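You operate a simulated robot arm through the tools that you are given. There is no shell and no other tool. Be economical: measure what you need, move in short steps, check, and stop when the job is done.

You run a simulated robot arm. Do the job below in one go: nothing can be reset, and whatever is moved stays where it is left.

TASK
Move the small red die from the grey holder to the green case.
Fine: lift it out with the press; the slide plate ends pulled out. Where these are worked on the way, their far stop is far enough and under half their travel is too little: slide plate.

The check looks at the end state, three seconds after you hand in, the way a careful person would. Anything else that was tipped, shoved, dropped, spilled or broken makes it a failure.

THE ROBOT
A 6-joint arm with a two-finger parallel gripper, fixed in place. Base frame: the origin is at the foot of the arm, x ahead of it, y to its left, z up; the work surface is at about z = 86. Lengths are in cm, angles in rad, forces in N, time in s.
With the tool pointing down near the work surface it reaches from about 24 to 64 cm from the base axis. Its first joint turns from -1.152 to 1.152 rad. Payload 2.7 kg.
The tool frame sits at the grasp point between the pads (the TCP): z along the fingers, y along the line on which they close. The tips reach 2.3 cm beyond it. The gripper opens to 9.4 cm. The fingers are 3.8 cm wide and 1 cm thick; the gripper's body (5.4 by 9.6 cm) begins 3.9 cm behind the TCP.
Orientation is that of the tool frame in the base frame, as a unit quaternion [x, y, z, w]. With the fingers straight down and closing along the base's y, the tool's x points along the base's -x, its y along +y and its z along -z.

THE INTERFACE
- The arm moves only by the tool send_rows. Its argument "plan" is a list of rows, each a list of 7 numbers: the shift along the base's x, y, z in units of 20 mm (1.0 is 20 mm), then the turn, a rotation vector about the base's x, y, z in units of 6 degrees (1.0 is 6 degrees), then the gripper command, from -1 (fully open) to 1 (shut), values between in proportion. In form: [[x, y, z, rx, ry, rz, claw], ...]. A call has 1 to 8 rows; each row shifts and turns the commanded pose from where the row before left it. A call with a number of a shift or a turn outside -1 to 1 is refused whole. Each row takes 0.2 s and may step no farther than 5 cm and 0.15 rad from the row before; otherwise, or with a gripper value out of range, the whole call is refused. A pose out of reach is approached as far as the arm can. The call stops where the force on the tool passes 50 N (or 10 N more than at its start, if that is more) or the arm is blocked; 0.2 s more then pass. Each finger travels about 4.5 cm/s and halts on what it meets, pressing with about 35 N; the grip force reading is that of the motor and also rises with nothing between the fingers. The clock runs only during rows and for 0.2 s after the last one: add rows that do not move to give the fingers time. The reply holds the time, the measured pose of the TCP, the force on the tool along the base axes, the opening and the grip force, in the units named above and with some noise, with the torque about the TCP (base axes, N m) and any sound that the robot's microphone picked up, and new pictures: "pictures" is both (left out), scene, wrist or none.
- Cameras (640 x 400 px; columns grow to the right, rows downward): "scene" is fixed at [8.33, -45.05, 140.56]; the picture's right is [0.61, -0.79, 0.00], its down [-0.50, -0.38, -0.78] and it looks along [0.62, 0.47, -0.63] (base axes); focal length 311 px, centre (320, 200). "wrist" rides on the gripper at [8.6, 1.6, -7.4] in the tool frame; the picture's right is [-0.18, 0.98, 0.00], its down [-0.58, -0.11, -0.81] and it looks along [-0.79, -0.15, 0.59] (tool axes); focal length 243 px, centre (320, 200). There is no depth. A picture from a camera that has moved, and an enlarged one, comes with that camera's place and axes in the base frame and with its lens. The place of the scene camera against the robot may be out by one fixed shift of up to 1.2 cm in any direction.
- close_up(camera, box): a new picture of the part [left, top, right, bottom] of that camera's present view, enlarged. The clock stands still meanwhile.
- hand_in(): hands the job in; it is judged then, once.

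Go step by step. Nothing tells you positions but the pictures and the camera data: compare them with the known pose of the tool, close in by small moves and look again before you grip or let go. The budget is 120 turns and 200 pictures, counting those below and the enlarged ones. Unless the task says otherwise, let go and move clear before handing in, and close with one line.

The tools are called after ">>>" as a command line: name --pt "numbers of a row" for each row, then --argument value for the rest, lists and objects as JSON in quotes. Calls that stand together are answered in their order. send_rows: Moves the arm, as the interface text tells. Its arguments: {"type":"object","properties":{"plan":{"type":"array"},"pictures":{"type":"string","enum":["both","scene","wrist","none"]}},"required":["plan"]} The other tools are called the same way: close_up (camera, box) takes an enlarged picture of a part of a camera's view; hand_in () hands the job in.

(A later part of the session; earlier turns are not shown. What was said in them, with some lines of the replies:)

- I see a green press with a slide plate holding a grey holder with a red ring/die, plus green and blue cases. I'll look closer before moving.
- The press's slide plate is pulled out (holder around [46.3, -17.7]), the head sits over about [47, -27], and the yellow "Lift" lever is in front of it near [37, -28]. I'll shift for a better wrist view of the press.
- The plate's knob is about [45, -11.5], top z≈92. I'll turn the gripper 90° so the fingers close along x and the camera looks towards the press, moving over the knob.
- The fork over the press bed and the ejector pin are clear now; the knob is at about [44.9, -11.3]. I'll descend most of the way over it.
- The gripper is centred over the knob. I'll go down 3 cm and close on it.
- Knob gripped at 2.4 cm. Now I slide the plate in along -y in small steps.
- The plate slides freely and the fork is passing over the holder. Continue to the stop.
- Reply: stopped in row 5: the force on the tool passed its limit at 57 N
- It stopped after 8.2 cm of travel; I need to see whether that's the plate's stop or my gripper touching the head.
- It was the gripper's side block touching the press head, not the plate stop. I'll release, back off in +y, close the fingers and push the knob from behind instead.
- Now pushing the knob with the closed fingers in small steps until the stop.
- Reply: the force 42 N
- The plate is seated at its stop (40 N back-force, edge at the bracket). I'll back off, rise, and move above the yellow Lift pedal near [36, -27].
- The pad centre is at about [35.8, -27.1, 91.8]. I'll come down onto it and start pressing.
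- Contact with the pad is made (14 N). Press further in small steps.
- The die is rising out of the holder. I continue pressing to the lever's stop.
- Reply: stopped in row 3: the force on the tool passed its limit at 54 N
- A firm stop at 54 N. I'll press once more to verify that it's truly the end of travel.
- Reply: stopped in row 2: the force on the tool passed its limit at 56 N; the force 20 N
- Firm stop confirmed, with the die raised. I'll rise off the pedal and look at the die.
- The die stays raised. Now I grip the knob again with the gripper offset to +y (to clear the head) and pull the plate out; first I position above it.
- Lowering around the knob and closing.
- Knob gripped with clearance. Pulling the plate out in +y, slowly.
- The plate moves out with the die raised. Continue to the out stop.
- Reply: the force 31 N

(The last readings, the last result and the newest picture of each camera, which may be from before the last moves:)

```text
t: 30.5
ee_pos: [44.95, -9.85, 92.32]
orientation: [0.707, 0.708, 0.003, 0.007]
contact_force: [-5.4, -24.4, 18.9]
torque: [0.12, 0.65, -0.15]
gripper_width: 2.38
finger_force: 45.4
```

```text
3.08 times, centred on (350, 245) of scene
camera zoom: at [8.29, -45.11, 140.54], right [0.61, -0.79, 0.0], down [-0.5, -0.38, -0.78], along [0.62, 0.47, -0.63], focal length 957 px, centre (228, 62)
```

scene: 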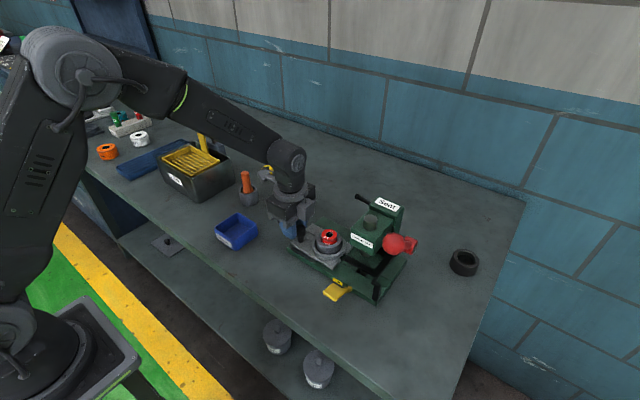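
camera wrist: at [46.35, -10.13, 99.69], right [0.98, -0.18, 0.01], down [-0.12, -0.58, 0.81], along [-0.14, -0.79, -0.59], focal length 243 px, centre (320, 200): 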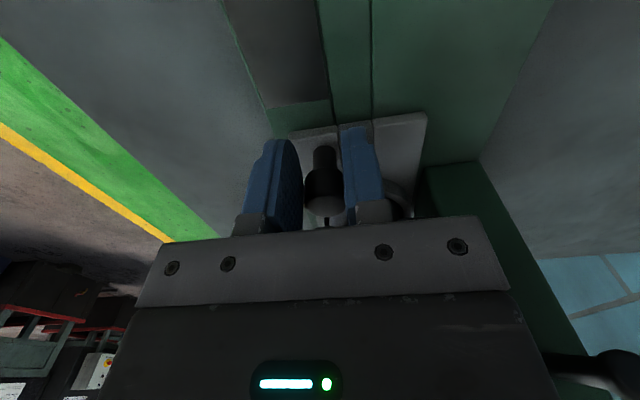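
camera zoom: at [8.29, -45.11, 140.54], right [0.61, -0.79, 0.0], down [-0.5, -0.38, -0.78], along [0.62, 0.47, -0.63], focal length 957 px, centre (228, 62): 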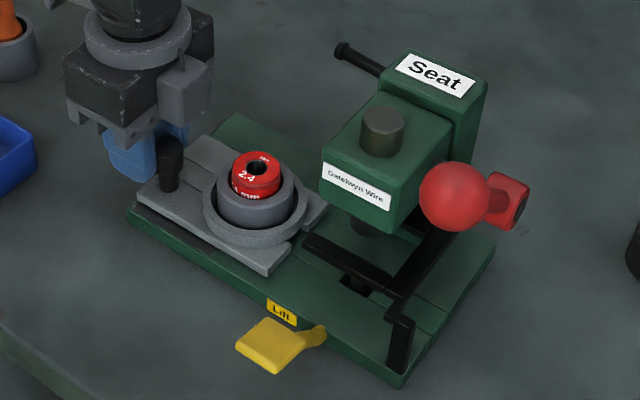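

The plate is back at its out stop with the die standing proud. I'll release the knob, rise, and move above the die.

>>> send_rows --pt "0 -0.1 0 0 0 0 0.5" --pt "0 0 0 0 0 0 0" --pt "0 0 0 0 0 0 0" --pt "0 0 1 0 0 0 0" --pt "0 0 1 0 0 0 0" --pt "0.5 -1 1 0 0 0 0" --pt "0.5 -1 1 0 0 0 0" --pt "0 -1 0 0 0 0 0" --pictures "none"

>>> send_rows --pt "0 -0.5 0 0 0 0 0" --pt "0 0 0 0 0 0 0" --pictures "both"

>>> close_up --camera "wrist" --box '[220, 40, 440, 220]'

>>> close_up --camera "scene" --box '[270, 180, 430, 310]'

```text
t: 32.3
ee_pos: [47.12, -15.8, 100.3]
orientation: [0.706, 0.709, 0.004, 0.004]
contact_force: [0.0, -0.3, 0.0]
torque: [0.0, -0.01, 0.02]
gripper_width: 4.69
finger_force: 0.1
```

```text
t: 32.9
ee_pos: [47.07, -16.89, 100.35]
orientation: [0.705, 0.709, 0.004, 0.005]
contact_force: [0.3, 0.3, -0.2]
torque: [0.0, 0.0, -0.02]
gripper_width: 4.7
finger_force: 0.0
camera wrist: at [48.43, -8.02, 107.68], right [0.98, -0.18, 0.01], down [-0.12, -0.58, 0.81], along [-0.14, -0.79, -0.59], focal length 243 px, centre (320, 200)
```

scene: 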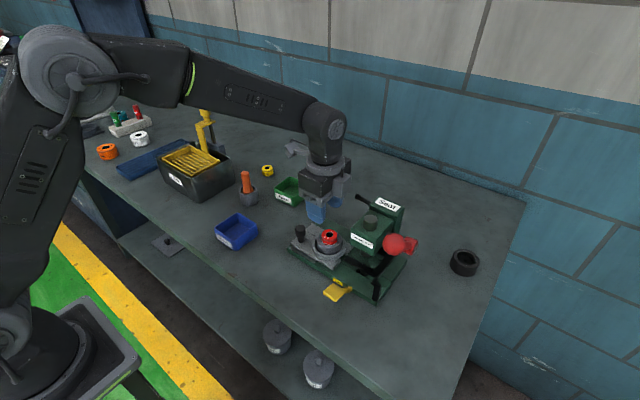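
wrist: 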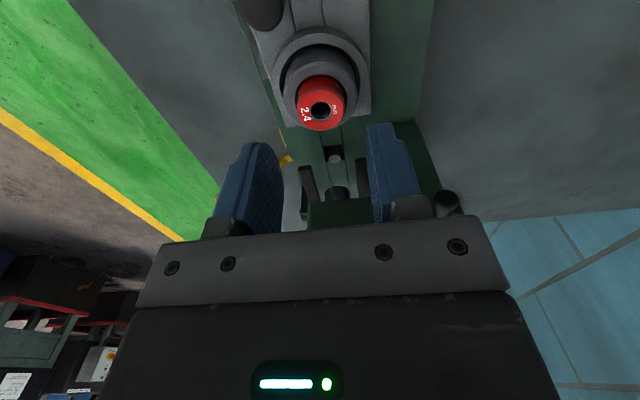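

```text
2.22 times, centred on (330, 130) of wrist
camera zoom: at [48.43, -8.02, 107.68], right [0.98, -0.18, 0.01], down [-0.12, -0.58, 0.81], along [-0.14, -0.79, -0.59], focal length 539 px, centre (298, 356)
```

zoom: 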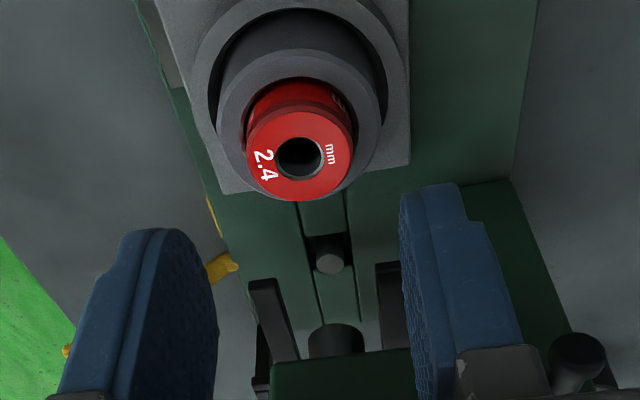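

```text
3.08 times, centred on (350, 245) of scene
camera zoom: at [8.33, -45.05, 140.56], right [0.61, -0.79, 0.0], down [-0.5, -0.38, -0.78], along [0.62, 0.47, -0.63], focal length 957 px, centre (228, 62)
```

zoom: 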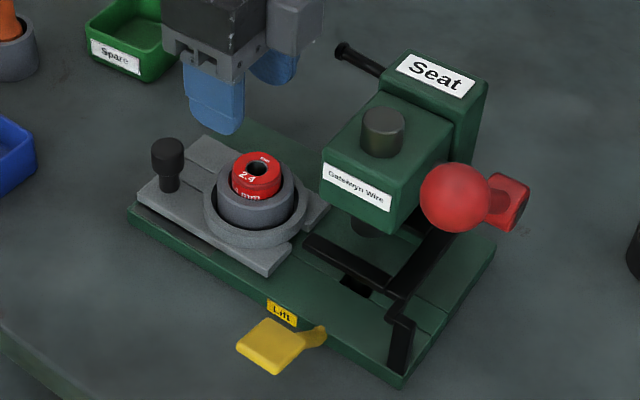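

The die's top is at about [46.8, -17.9, 92.2], diameter ≈3.4 cm. I'll descend to just above the holder rim.

>>> send_rows --pt "-0.1 -0.5 -0.5 0 0 0 0" --pt "0 0 -1 0 0 0 0" --pt "0 0 -1 0 0 0 0" --pt "0 0 -0.5 0 0 0 0" --pictures "wrist"

>>> close_up --camera "scene" --box '[290, 200, 370, 265]'

>>> close_up --camera "wrist" --box '[220, 40, 440, 220]'

```text
t: 33.9
ee_pos: [46.78, -17.67, 94.44]
orientation: [0.705, 0.709, 0.003, 0.005]
contact_force: [0.4, -0.3, 0.2]
torque: [0.0, 0.02, 0.01]
gripper_width: 4.7
finger_force: 0.1
camera wrist: at [48.19, -8.94, 101.74], right [0.98, -0.18, 0.01], down [-0.12, -0.58, 0.81], along [-0.14, -0.79, -0.59], focal length 243 px, centre (320, 200)
```

wrist: 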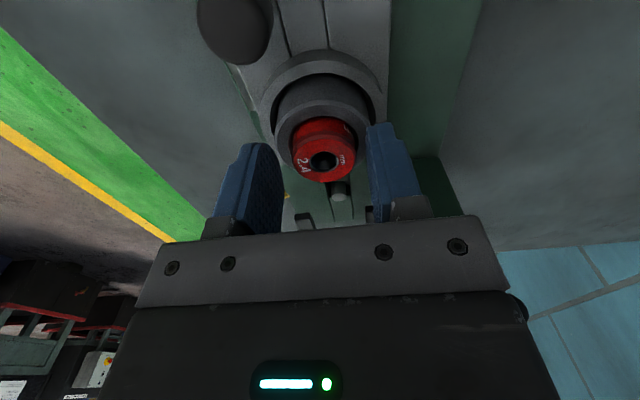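

```text
6.15 times, centred on (330, 232) of scene
camera zoom: at [8.33, -45.05, 140.56], right [0.61, -0.79, 0.0], down [-0.5, -0.38, -0.78], along [0.62, 0.47, -0.63], focal length 1914 px, centre (258, 0)
```

zoom: 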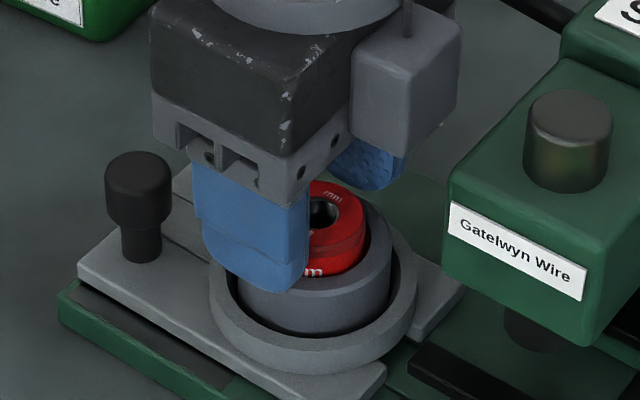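

```text
2.22 times, centred on (330, 130) of wrist
camera zoom: at [48.19, -8.94, 101.74], right [0.98, -0.18, 0.01], down [-0.12, -0.58, 0.81], along [-0.14, -0.79, -0.59], focal length 539 px, centre (298, 356)
```

zoom: 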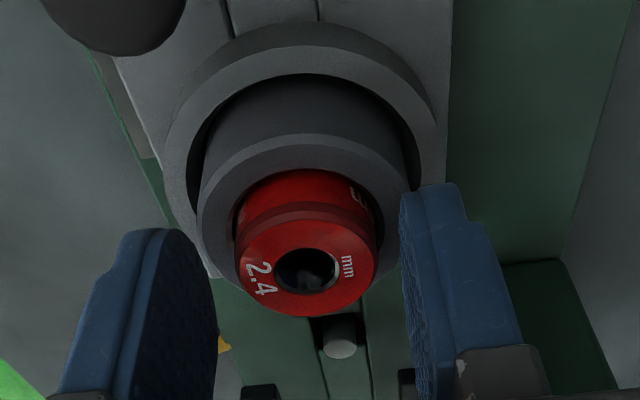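

Centred well. I'll lower slightly more, then close.

>>> send_rows --pt "0 -0.05 -0.2 0 0 0 0" --pt "0 0 -0.15 0 0 0 0" --pt "0 0 0 0 0 0 0" --pictures "none"

>>> close_up --camera "scene" --box '[290, 200, 370, 265]'

```text
t: 34.7
ee_pos: [46.88, -17.91, 93.86]
orientation: [0.705, 0.709, 0.004, 0.007]
contact_force: [-2.0, 1.4, 23.0]
torque: [0.03, 0.61, -0.07]
gripper_width: 4.8
finger_force: 1.1
```

```text
6.15 times, centred on (330, 232) of scene
camera zoom: at [8.29, -45.03, 140.57], right [0.61, -0.79, 0.0], down [-0.5, -0.38, -0.78], along [0.62, 0.47, -0.63], focal length 1914 px, centre (258, 0)
```

zoom: 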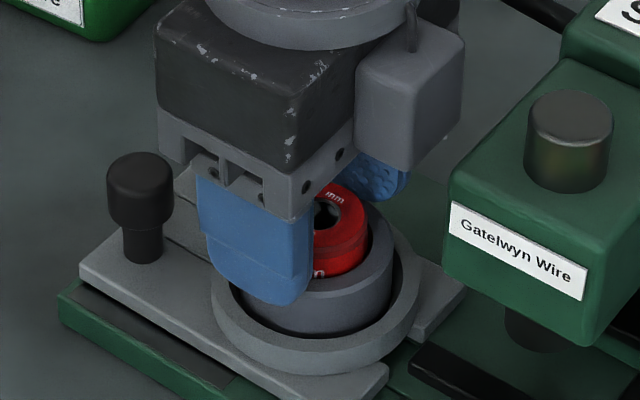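

Tips touched the holder rim (23 N). Raise 3 mm and close on the die.

>>> send_rows --pt "0 0 0.15 0 0 0 0" --pt "0 0 0.1 0 0 0 0.4" --pt "0 0 0 0 0 0 1" --pt "0 0 0 0 0 0 1" --pt "0 0 0 0 0 0 1" --pictures "wrist"

>>> close_up --camera "scene" --box '[290, 200, 370, 265]'

```text
t: 35.9
ee_pos: [46.77, -17.89, 93.93]
orientation: [0.705, 0.709, 0.004, 0.005]
contact_force: [-0.1, 0.1, -0.8]
torque: [0.0, 0.02, 0.04]
gripper_width: 3.27
finger_force: 34.8
camera wrist: at [48.22, -9.1, 101.46], right [0.98, -0.18, 0.01], down [-0.12, -0.58, 0.81], along [-0.14, -0.79, -0.59], focal length 243 px, centre (320, 200)
```

wrist: 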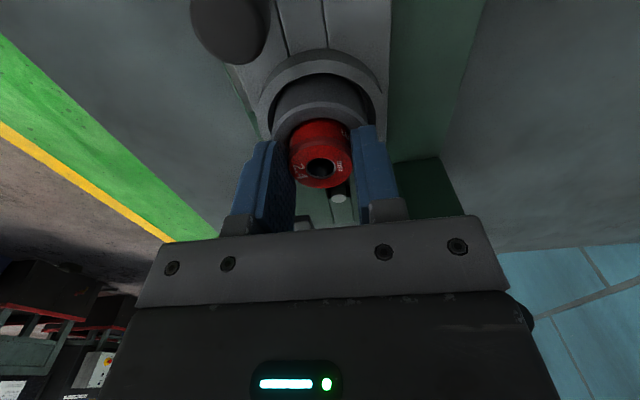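

```text
6.15 times, centred on (330, 232) of scene
camera zoom: at [8.33, -45.05, 140.56], right [0.61, -0.79, 0.0], down [-0.5, -0.38, -0.78], along [0.62, 0.47, -0.63], focal length 1914 px, centre (258, 0)
```

zoom: 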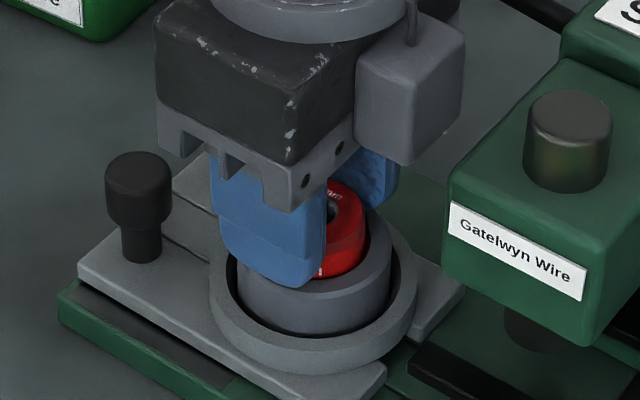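

Gripped the die at 3.27 cm. Lifting gently straight up.

>>> send_rows --pt "0 0 0.2 0 0 0 1" --pt "0 0 0.2 0 0 0 1" --pt "0 0 0.3 0 0 0 1" --pt "0 0 0.5 0 0 0 1" --pt "0 0 0.8 0 0 0 1" --pt "0 0 1 0 0 0 1" --pt "0 0 1 0 0 0 1" --pt "0 0 1 0 0 0 1" --pictures "both"

>>> close_up --camera "scene" --box '[260, 150, 390, 280]'

```text
t: 37.7
ee_pos: [46.89, -17.73, 104.06]
orientation: [0.706, 0.709, 0.003, 0.006]
contact_force: [0.8, 0.6, -0.6]
torque: [0.01, 0.01, -0.01]
gripper_width: 3.3
finger_force: 35.4
camera wrist: at [48.23, -9.04, 111.56], right [0.98, -0.18, 0.01], down [-0.12, -0.58, 0.81], along [-0.14, -0.79, -0.59], focal length 243 px, centre (320, 200)
```

scene: 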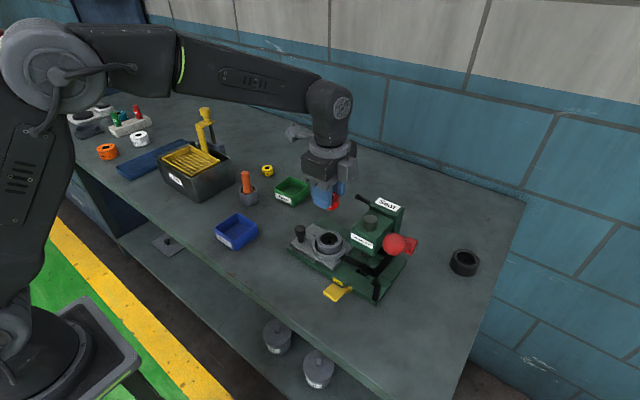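
wrist: 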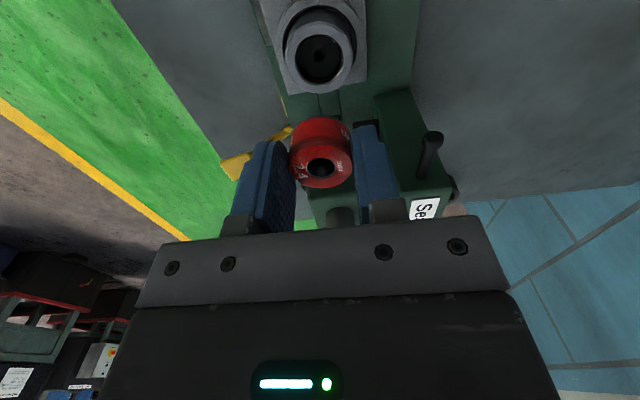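

```text
3.08 times, centred on (325, 215) of scene
camera zoom: at [8.33, -45.05, 140.56], right [0.61, -0.79, 0.0], down [-0.5, -0.38, -0.78], along [0.62, 0.47, -0.63], focal length 957 px, centre (305, 154)
```

zoom: 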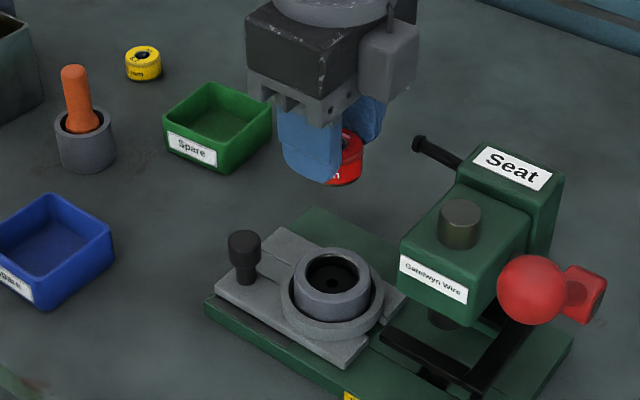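

The die is free and held. The green case appears roughly 7 cm square at about [57.5, 2]. I'll carry the die over towards it at z 104.

>>> send_rows --pt "0.5 1 0 0 0 0 1" --pt "0.5 1 0 0 0 0 1" --pt "0.5 1 0 0 0 0 1" --pt "0.5 1 0 0 0 0 1" --pt "0.5 1 0 0 0 0 1" --pt "0.6 1 0 0 0 0 1" --pt "0.6 1 0 0 0 0 1" --pt "0.6 1 0 0 0 0 1" --pictures "none"

>>> send_rows --pt "0.6 0.9 0 0 0 0 1" --pt "0.5 1 0 0 0 0 1" --pt "0 0 0 0 0 0 1" --pictures "both"

>>> close_up --camera "wrist" --box '[200, 0, 460, 220]'

>>> close_up --camera "scene" --box '[240, 120, 360, 230]'

```text
t: 39.5
ee_pos: [55.42, -1.81, 104.06]
orientation: [0.705, 0.709, 0.004, 0.006]
contact_force: [-0.7, 0.1, -0.9]
torque: [0.01, 0.03, 0.0]
gripper_width: 3.25
finger_force: 34.9
```

```text
t: 40.3
ee_pos: [57.67, 2.04, 104.04]
orientation: [0.706, 0.709, 0.004, 0.005]
contact_force: [0.5, -0.4, -1.9]
torque: [0.03, -0.01, 0.01]
gripper_width: 3.28
finger_force: 35.2
camera wrist: at [59.07, 10.79, 111.54], right [0.98, -0.18, 0.01], down [-0.12, -0.58, 0.81], along [-0.14, -0.79, -0.59], focal length 243 px, centre (320, 200)
```

scene: 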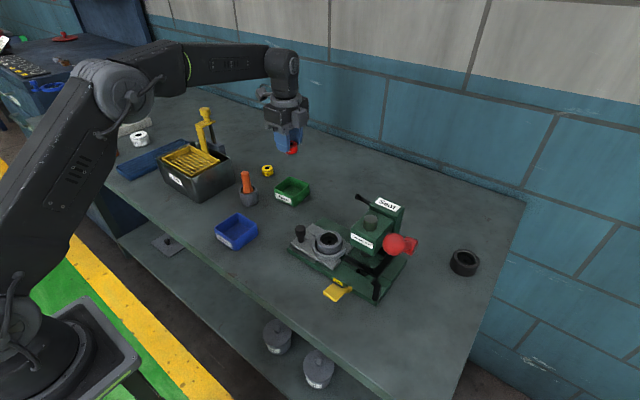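
wrist: 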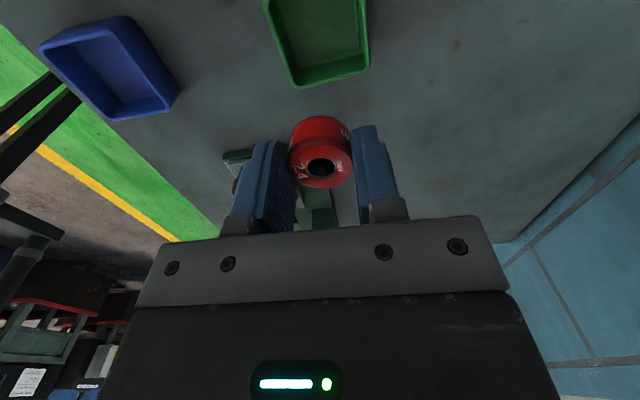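

```text
1.82 times, centred on (330, 110) of wrist
camera zoom: at [59.07, 10.79, 111.54], right [0.98, -0.18, 0.01], down [-0.12, -0.58, 0.81], along [-0.14, -0.79, -0.59], focal length 441 px, centre (302, 364)
```

zoom: 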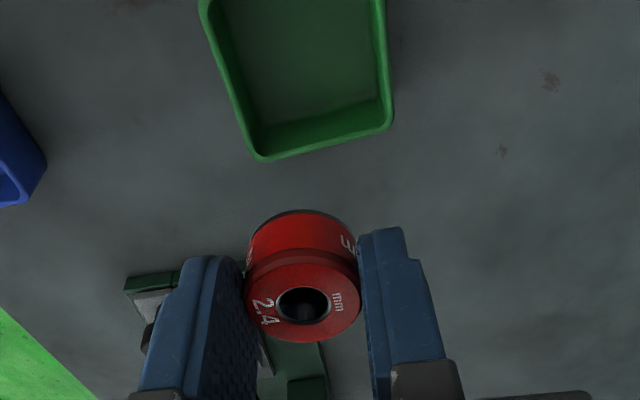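

```text
3.64 times, centred on (300, 175) of scene
camera zoom: at [8.34, -45.05, 140.56], right [0.61, -0.79, 0.0], down [-0.5, -0.38, -0.78], along [0.62, 0.47, -0.63], focal length 1131 px, centre (393, 291)
```

zoom: 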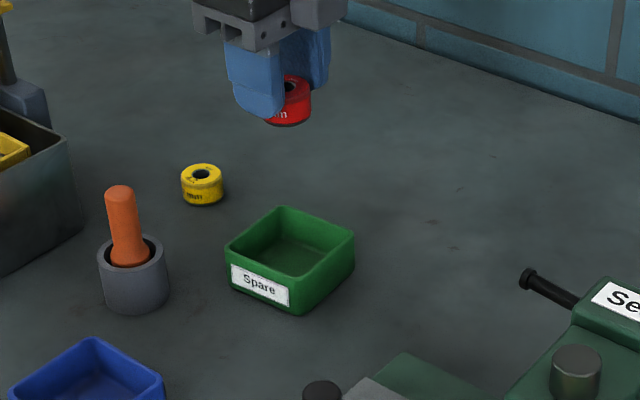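

The case spans roughly x 54.8–61.7, with its near edge at y≈-0.5. I'll shift +y a bit to see the whole rim and fix its centre.

>>> send_rows --pt "0 1 0 0 0 0 1" --pt "0 1 0 0 0 0 1" --pt "0 0.5 0 0 0 0 1" --pt "0 0 0 0 0 0 1" --pictures "none"

>>> close_up --camera "wrist" --box '[200, 0, 460, 220]'

```text
t: 41.3
ee_pos: [57.66, 6.89, 104.05]
orientation: [0.705, 0.709, 0.004, 0.005]
contact_force: [-0.8, 0.0, -1.7]
torque: [0.02, 0.0, 0.04]
gripper_width: 3.28
finger_force: 34.7
```

```text
1.82 times, centred on (330, 110) of wrist
camera zoom: at [59.08, 15.65, 111.37], right [0.98, -0.18, 0.01], down [-0.12, -0.58, 0.81], along [-0.14, -0.79, -0.59], focal length 441 px, centre (302, 364)
```

zoom: 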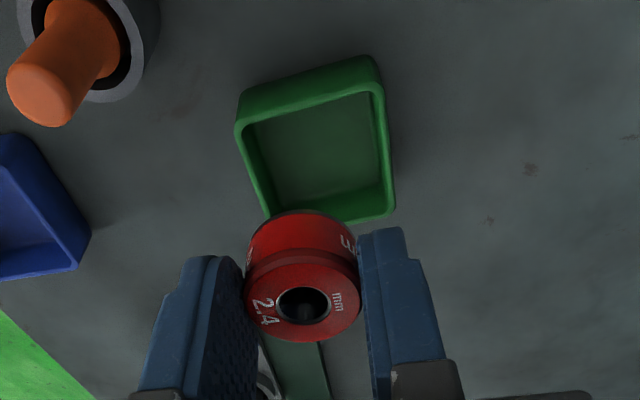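

The case centre works out at about [58.0, 2.9], rim z≈89.5. I'll go over it and descend partway.

>>> send_rows --pt "0.17 -1 0 0 0 0 1" --pt "0 -1 0 0 0 0 1" --pt "0 0 -1 0 0 0 1" --pt "0 0 -1 0 0 0 1" --pt "0 0 -1 0 0 0 1" --pt "0 0 -1 0 0 0 1" --pt "0 0 -0.5 0 0 0 1" --pt "0 0 0 0 0 0 1" --pictures "both"

>>> close_up --camera "wrist" --box '[200, 40, 460, 240]'

>>> close_up --camera "scene" --box '[250, 150, 340, 230]'

```text
t: 43.1
ee_pos: [57.99, 2.84, 95.09]
orientation: [0.705, 0.709, 0.003, 0.004]
contact_force: [0.1, 0.2, -0.5]
torque: [0.01, 0.01, 0.0]
gripper_width: 3.29
finger_force: 35.1
camera wrist: at [59.38, 11.62, 102.39], right [0.98, -0.18, 0.01], down [-0.12, -0.58, 0.81], along [-0.14, -0.79, -0.59], focal length 243 px, centre (320, 200)
```

scene: 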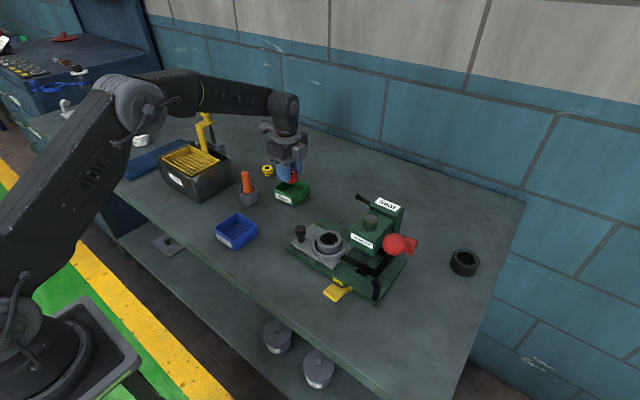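
wrist: 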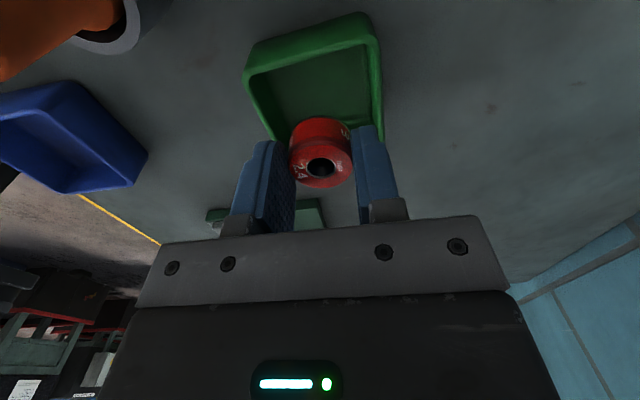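

```text
2.00 times, centred on (330, 140) of wrist
camera zoom: at [59.38, 11.62, 102.39], right [0.98, -0.18, 0.01], down [-0.12, -0.58, 0.81], along [-0.14, -0.79, -0.59], focal length 485 px, centre (300, 320)
```

zoom: 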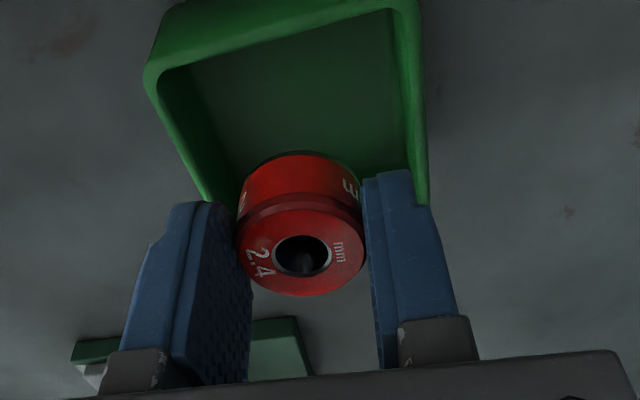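

```text
5.00 times, centred on (295, 190) of scene
camera zoom: at [8.33, -45.05, 140.56], right [0.61, -0.79, 0.0], down [-0.5, -0.38, -0.78], along [0.62, 0.47, -0.63], focal length 1555 px, centre (445, 250)
```

zoom: 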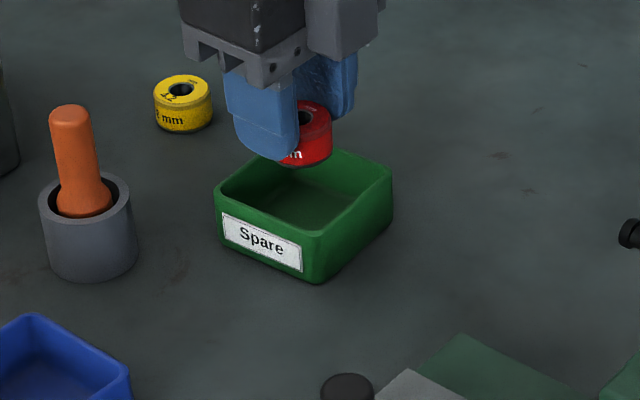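

Centred over the case. Lowering into it in small steps, watching for contact.

>>> send_rows --pt "0 0 -0.6 0 0 0 1" --pt "0 0 -0.6 0 0 0 1" --pt "0 0 -0.4 0 0 0 1" --pt "0 0 -0.3 0 0 0 1" --pt "0 0 0 0 0 0 1" --pictures "wrist"

>>> close_up --camera "scene" --box '[250, 150, 340, 230]'

```text
t: 44.3
ee_pos: [57.95, 2.82, 91.07]
orientation: [0.705, 0.709, 0.004, 0.005]
contact_force: [-0.4, 0.1, -1.4]
torque: [0.0, -0.02, 0.01]
gripper_width: 3.28
finger_force: 34.7
camera wrist: at [59.33, 11.64, 98.51], right [0.98, -0.18, 0.01], down [-0.12, -0.58, 0.81], along [-0.14, -0.79, -0.59], focal length 243 px, centre (320, 200)
```

wrist: 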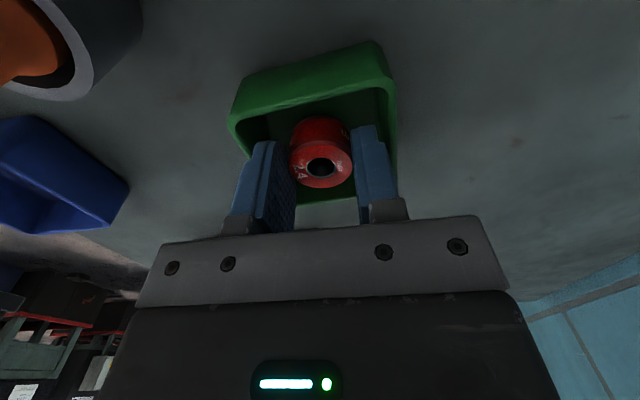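

```text
5.00 times, centred on (295, 190) of scene
camera zoom: at [8.33, -45.05, 140.56], right [0.61, -0.79, 0.0], down [-0.5, -0.38, -0.78], along [0.62, 0.47, -0.63], focal length 1555 px, centre (445, 250)
```

zoom: 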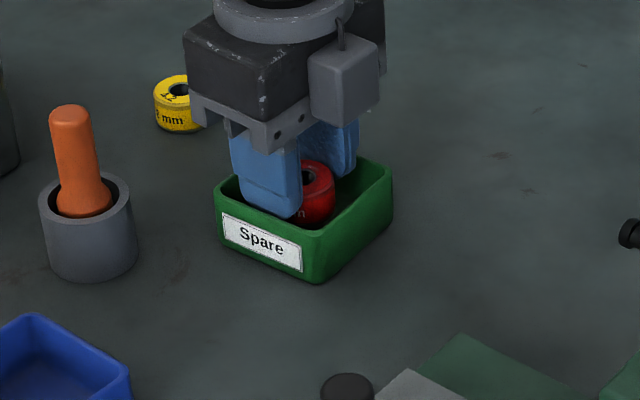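

Inside the walls, no contact yet. Lowering gently to the floor.

>>> send_rows --pt "0 0 -0.1 0 0 0 1" --pt "0 0 -0.1 0 0 0 1" --pt "0 0 -0.1 0 0 0 1" --pictures "none"

```text
t: 45.1
ee_pos: [57.92, 2.79, 90.65]
orientation: [0.705, 0.709, 0.003, 0.005]
contact_force: [-0.4, 0.8, -0.7]
torque: [0.01, 0.01, -0.01]
gripper_width: 3.29
finger_force: 35.3
```

>>> send_rows --pt "0 0 -0.1 0 0 0 1" --pt "0 0 -0.1 0 0 0 1" --pt "0 0 -0.1 0 0 0 1" --pictures "none"

>>> close_up --camera "wrist" --box '[200, 40, 460, 240]'

```text
t: 45.9
ee_pos: [58.0, 2.81, 89.9]
orientation: [0.706, 0.709, 0.003, 0.006]
contact_force: [-0.2, -0.1, -0.9]
torque: [-0.03, -0.02, 0.02]
gripper_width: 3.3
finger_force: 35.2
```

```text
2.00 times, centred on (330, 140) of wrist
camera zoom: at [59.34, 11.67, 97.35], right [0.98, -0.18, 0.01], down [-0.12, -0.58, 0.81], along [-0.14, -0.79, -0.59], focal length 485 px, centre (300, 320)
```

zoom: 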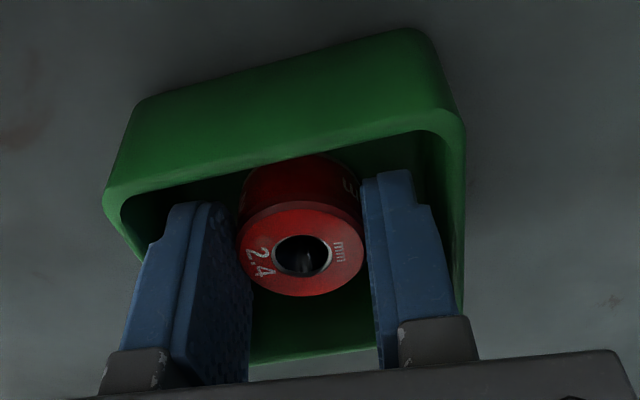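

>>> send_rows --pt "0 0 -0.1 0 0 0 1" --pt "0 0 -0.1 0 0 0 1" --pictures "none"

```text
t: 46.5
ee_pos: [58.08, 2.87, 89.93]
orientation: [0.705, 0.709, 0.006, 0.006]
contact_force: [-5.3, -1.8, 20.7]
torque: [-0.09, 0.51, -0.03]
gripper_width: 3.29
finger_force: 35.0
```

The die is on the floor of the case. I ease up slightly, open just a little (walls are close), and rise.

>>> send_rows --pt "0 0 0.15 0 0 0 1" --pt "0 0 0 0 0 0 0.22" --pt "0 0 0 0 0 0 0.2" --pt "0 0 0 0 0 0 0.2" --pictures "none"

>>> close_up --camera "wrist" --box '[200, 40, 460, 240]'

```text
t: 47.5
ee_pos: [57.98, 2.92, 89.81]
orientation: [0.706, 0.708, 0.003, 0.005]
contact_force: [-0.4, -0.2, -0.1]
torque: [0.0, -0.02, -0.02]
gripper_width: 3.79
finger_force: 0.1
```

```text
2.00 times, centred on (330, 140) of wrist
camera zoom: at [59.32, 11.67, 97.2], right [0.98, -0.18, 0.01], down [-0.11, -0.58, 0.81], along [-0.14, -0.79, -0.59], focal length 485 px, centre (300, 320)
```

zoom: 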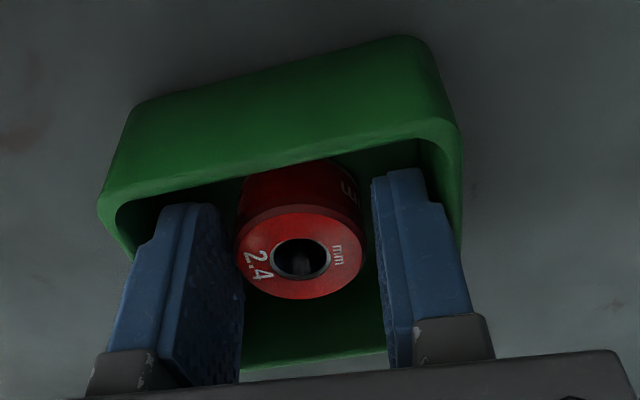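

Released with clearance on both sides and no wall contact. Rising straight up.

>>> send_rows --pt "0 0 0.4 0 0 0 0.2" --pt "0 0 0.6 0 0 0 0.2" --pt "0 0 1 0 0 0 0.2" --pt "0 0 1 0 0 0 0.2" --pt "0 0 1 0 0 0 0.2" --pt "0 0 1 0 0 0 0.2" --pt "0 0 1 0 0 0 0.2" --pt "0 1 1 0 0 0 0.2" --pictures "both"

>>> close_up --camera "scene" --box '[220, 140, 430, 310]'

```text
t: 49.3
ee_pos: [57.97, 5.0, 103.93]
orientation: [0.705, 0.709, 0.004, 0.004]
contact_force: [-0.4, -0.1, -0.1]
torque: [0.02, 0.04, -0.01]
gripper_width: 3.79
finger_force: 0.1
camera wrist: at [59.34, 13.74, 111.36], right [0.98, -0.18, 0.01], down [-0.12, -0.58, 0.81], along [-0.14, -0.79, -0.59], focal length 243 px, centre (320, 200)
```

scene: 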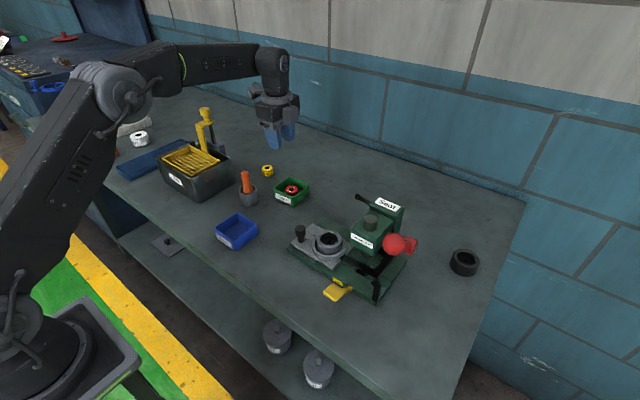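
wrist: 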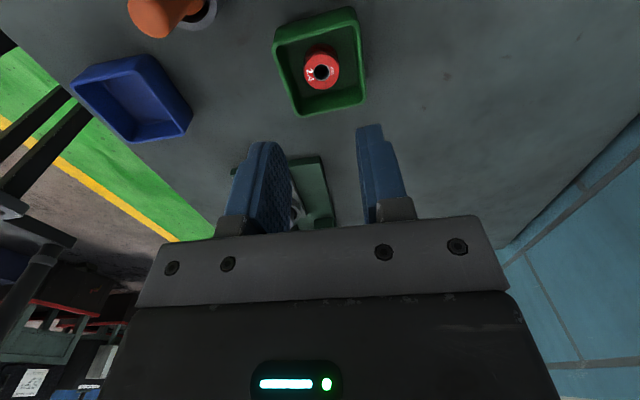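

```text
2.35 times, centred on (325, 225) of scene
camera zoom: at [8.33, -45.05, 140.56], right [0.61, -0.79, 0.0], down [-0.5, -0.38, -0.78], along [0.62, 0.47, -0.63], focal length 732 px, centre (308, 141)
```

zoom: 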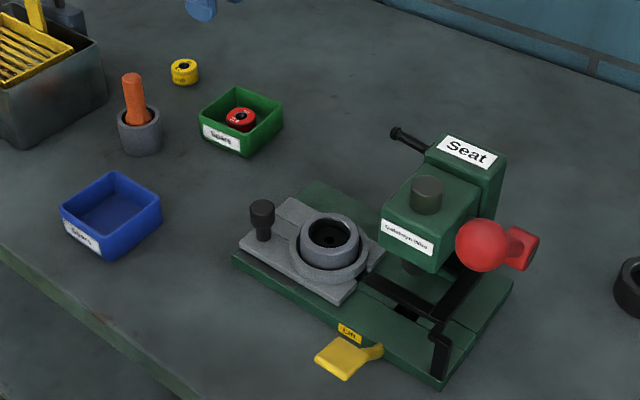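

The red die sits upright in the green case, the slide plate is fully out, and nothing else has moved. The arm is clear, so I'm handing in.

>>> hand_in

```text
The job is handed in.
```

The red die is in the green case. It was lifted out of the grey holder with the press, and the slide plate is pulled out to its stop.
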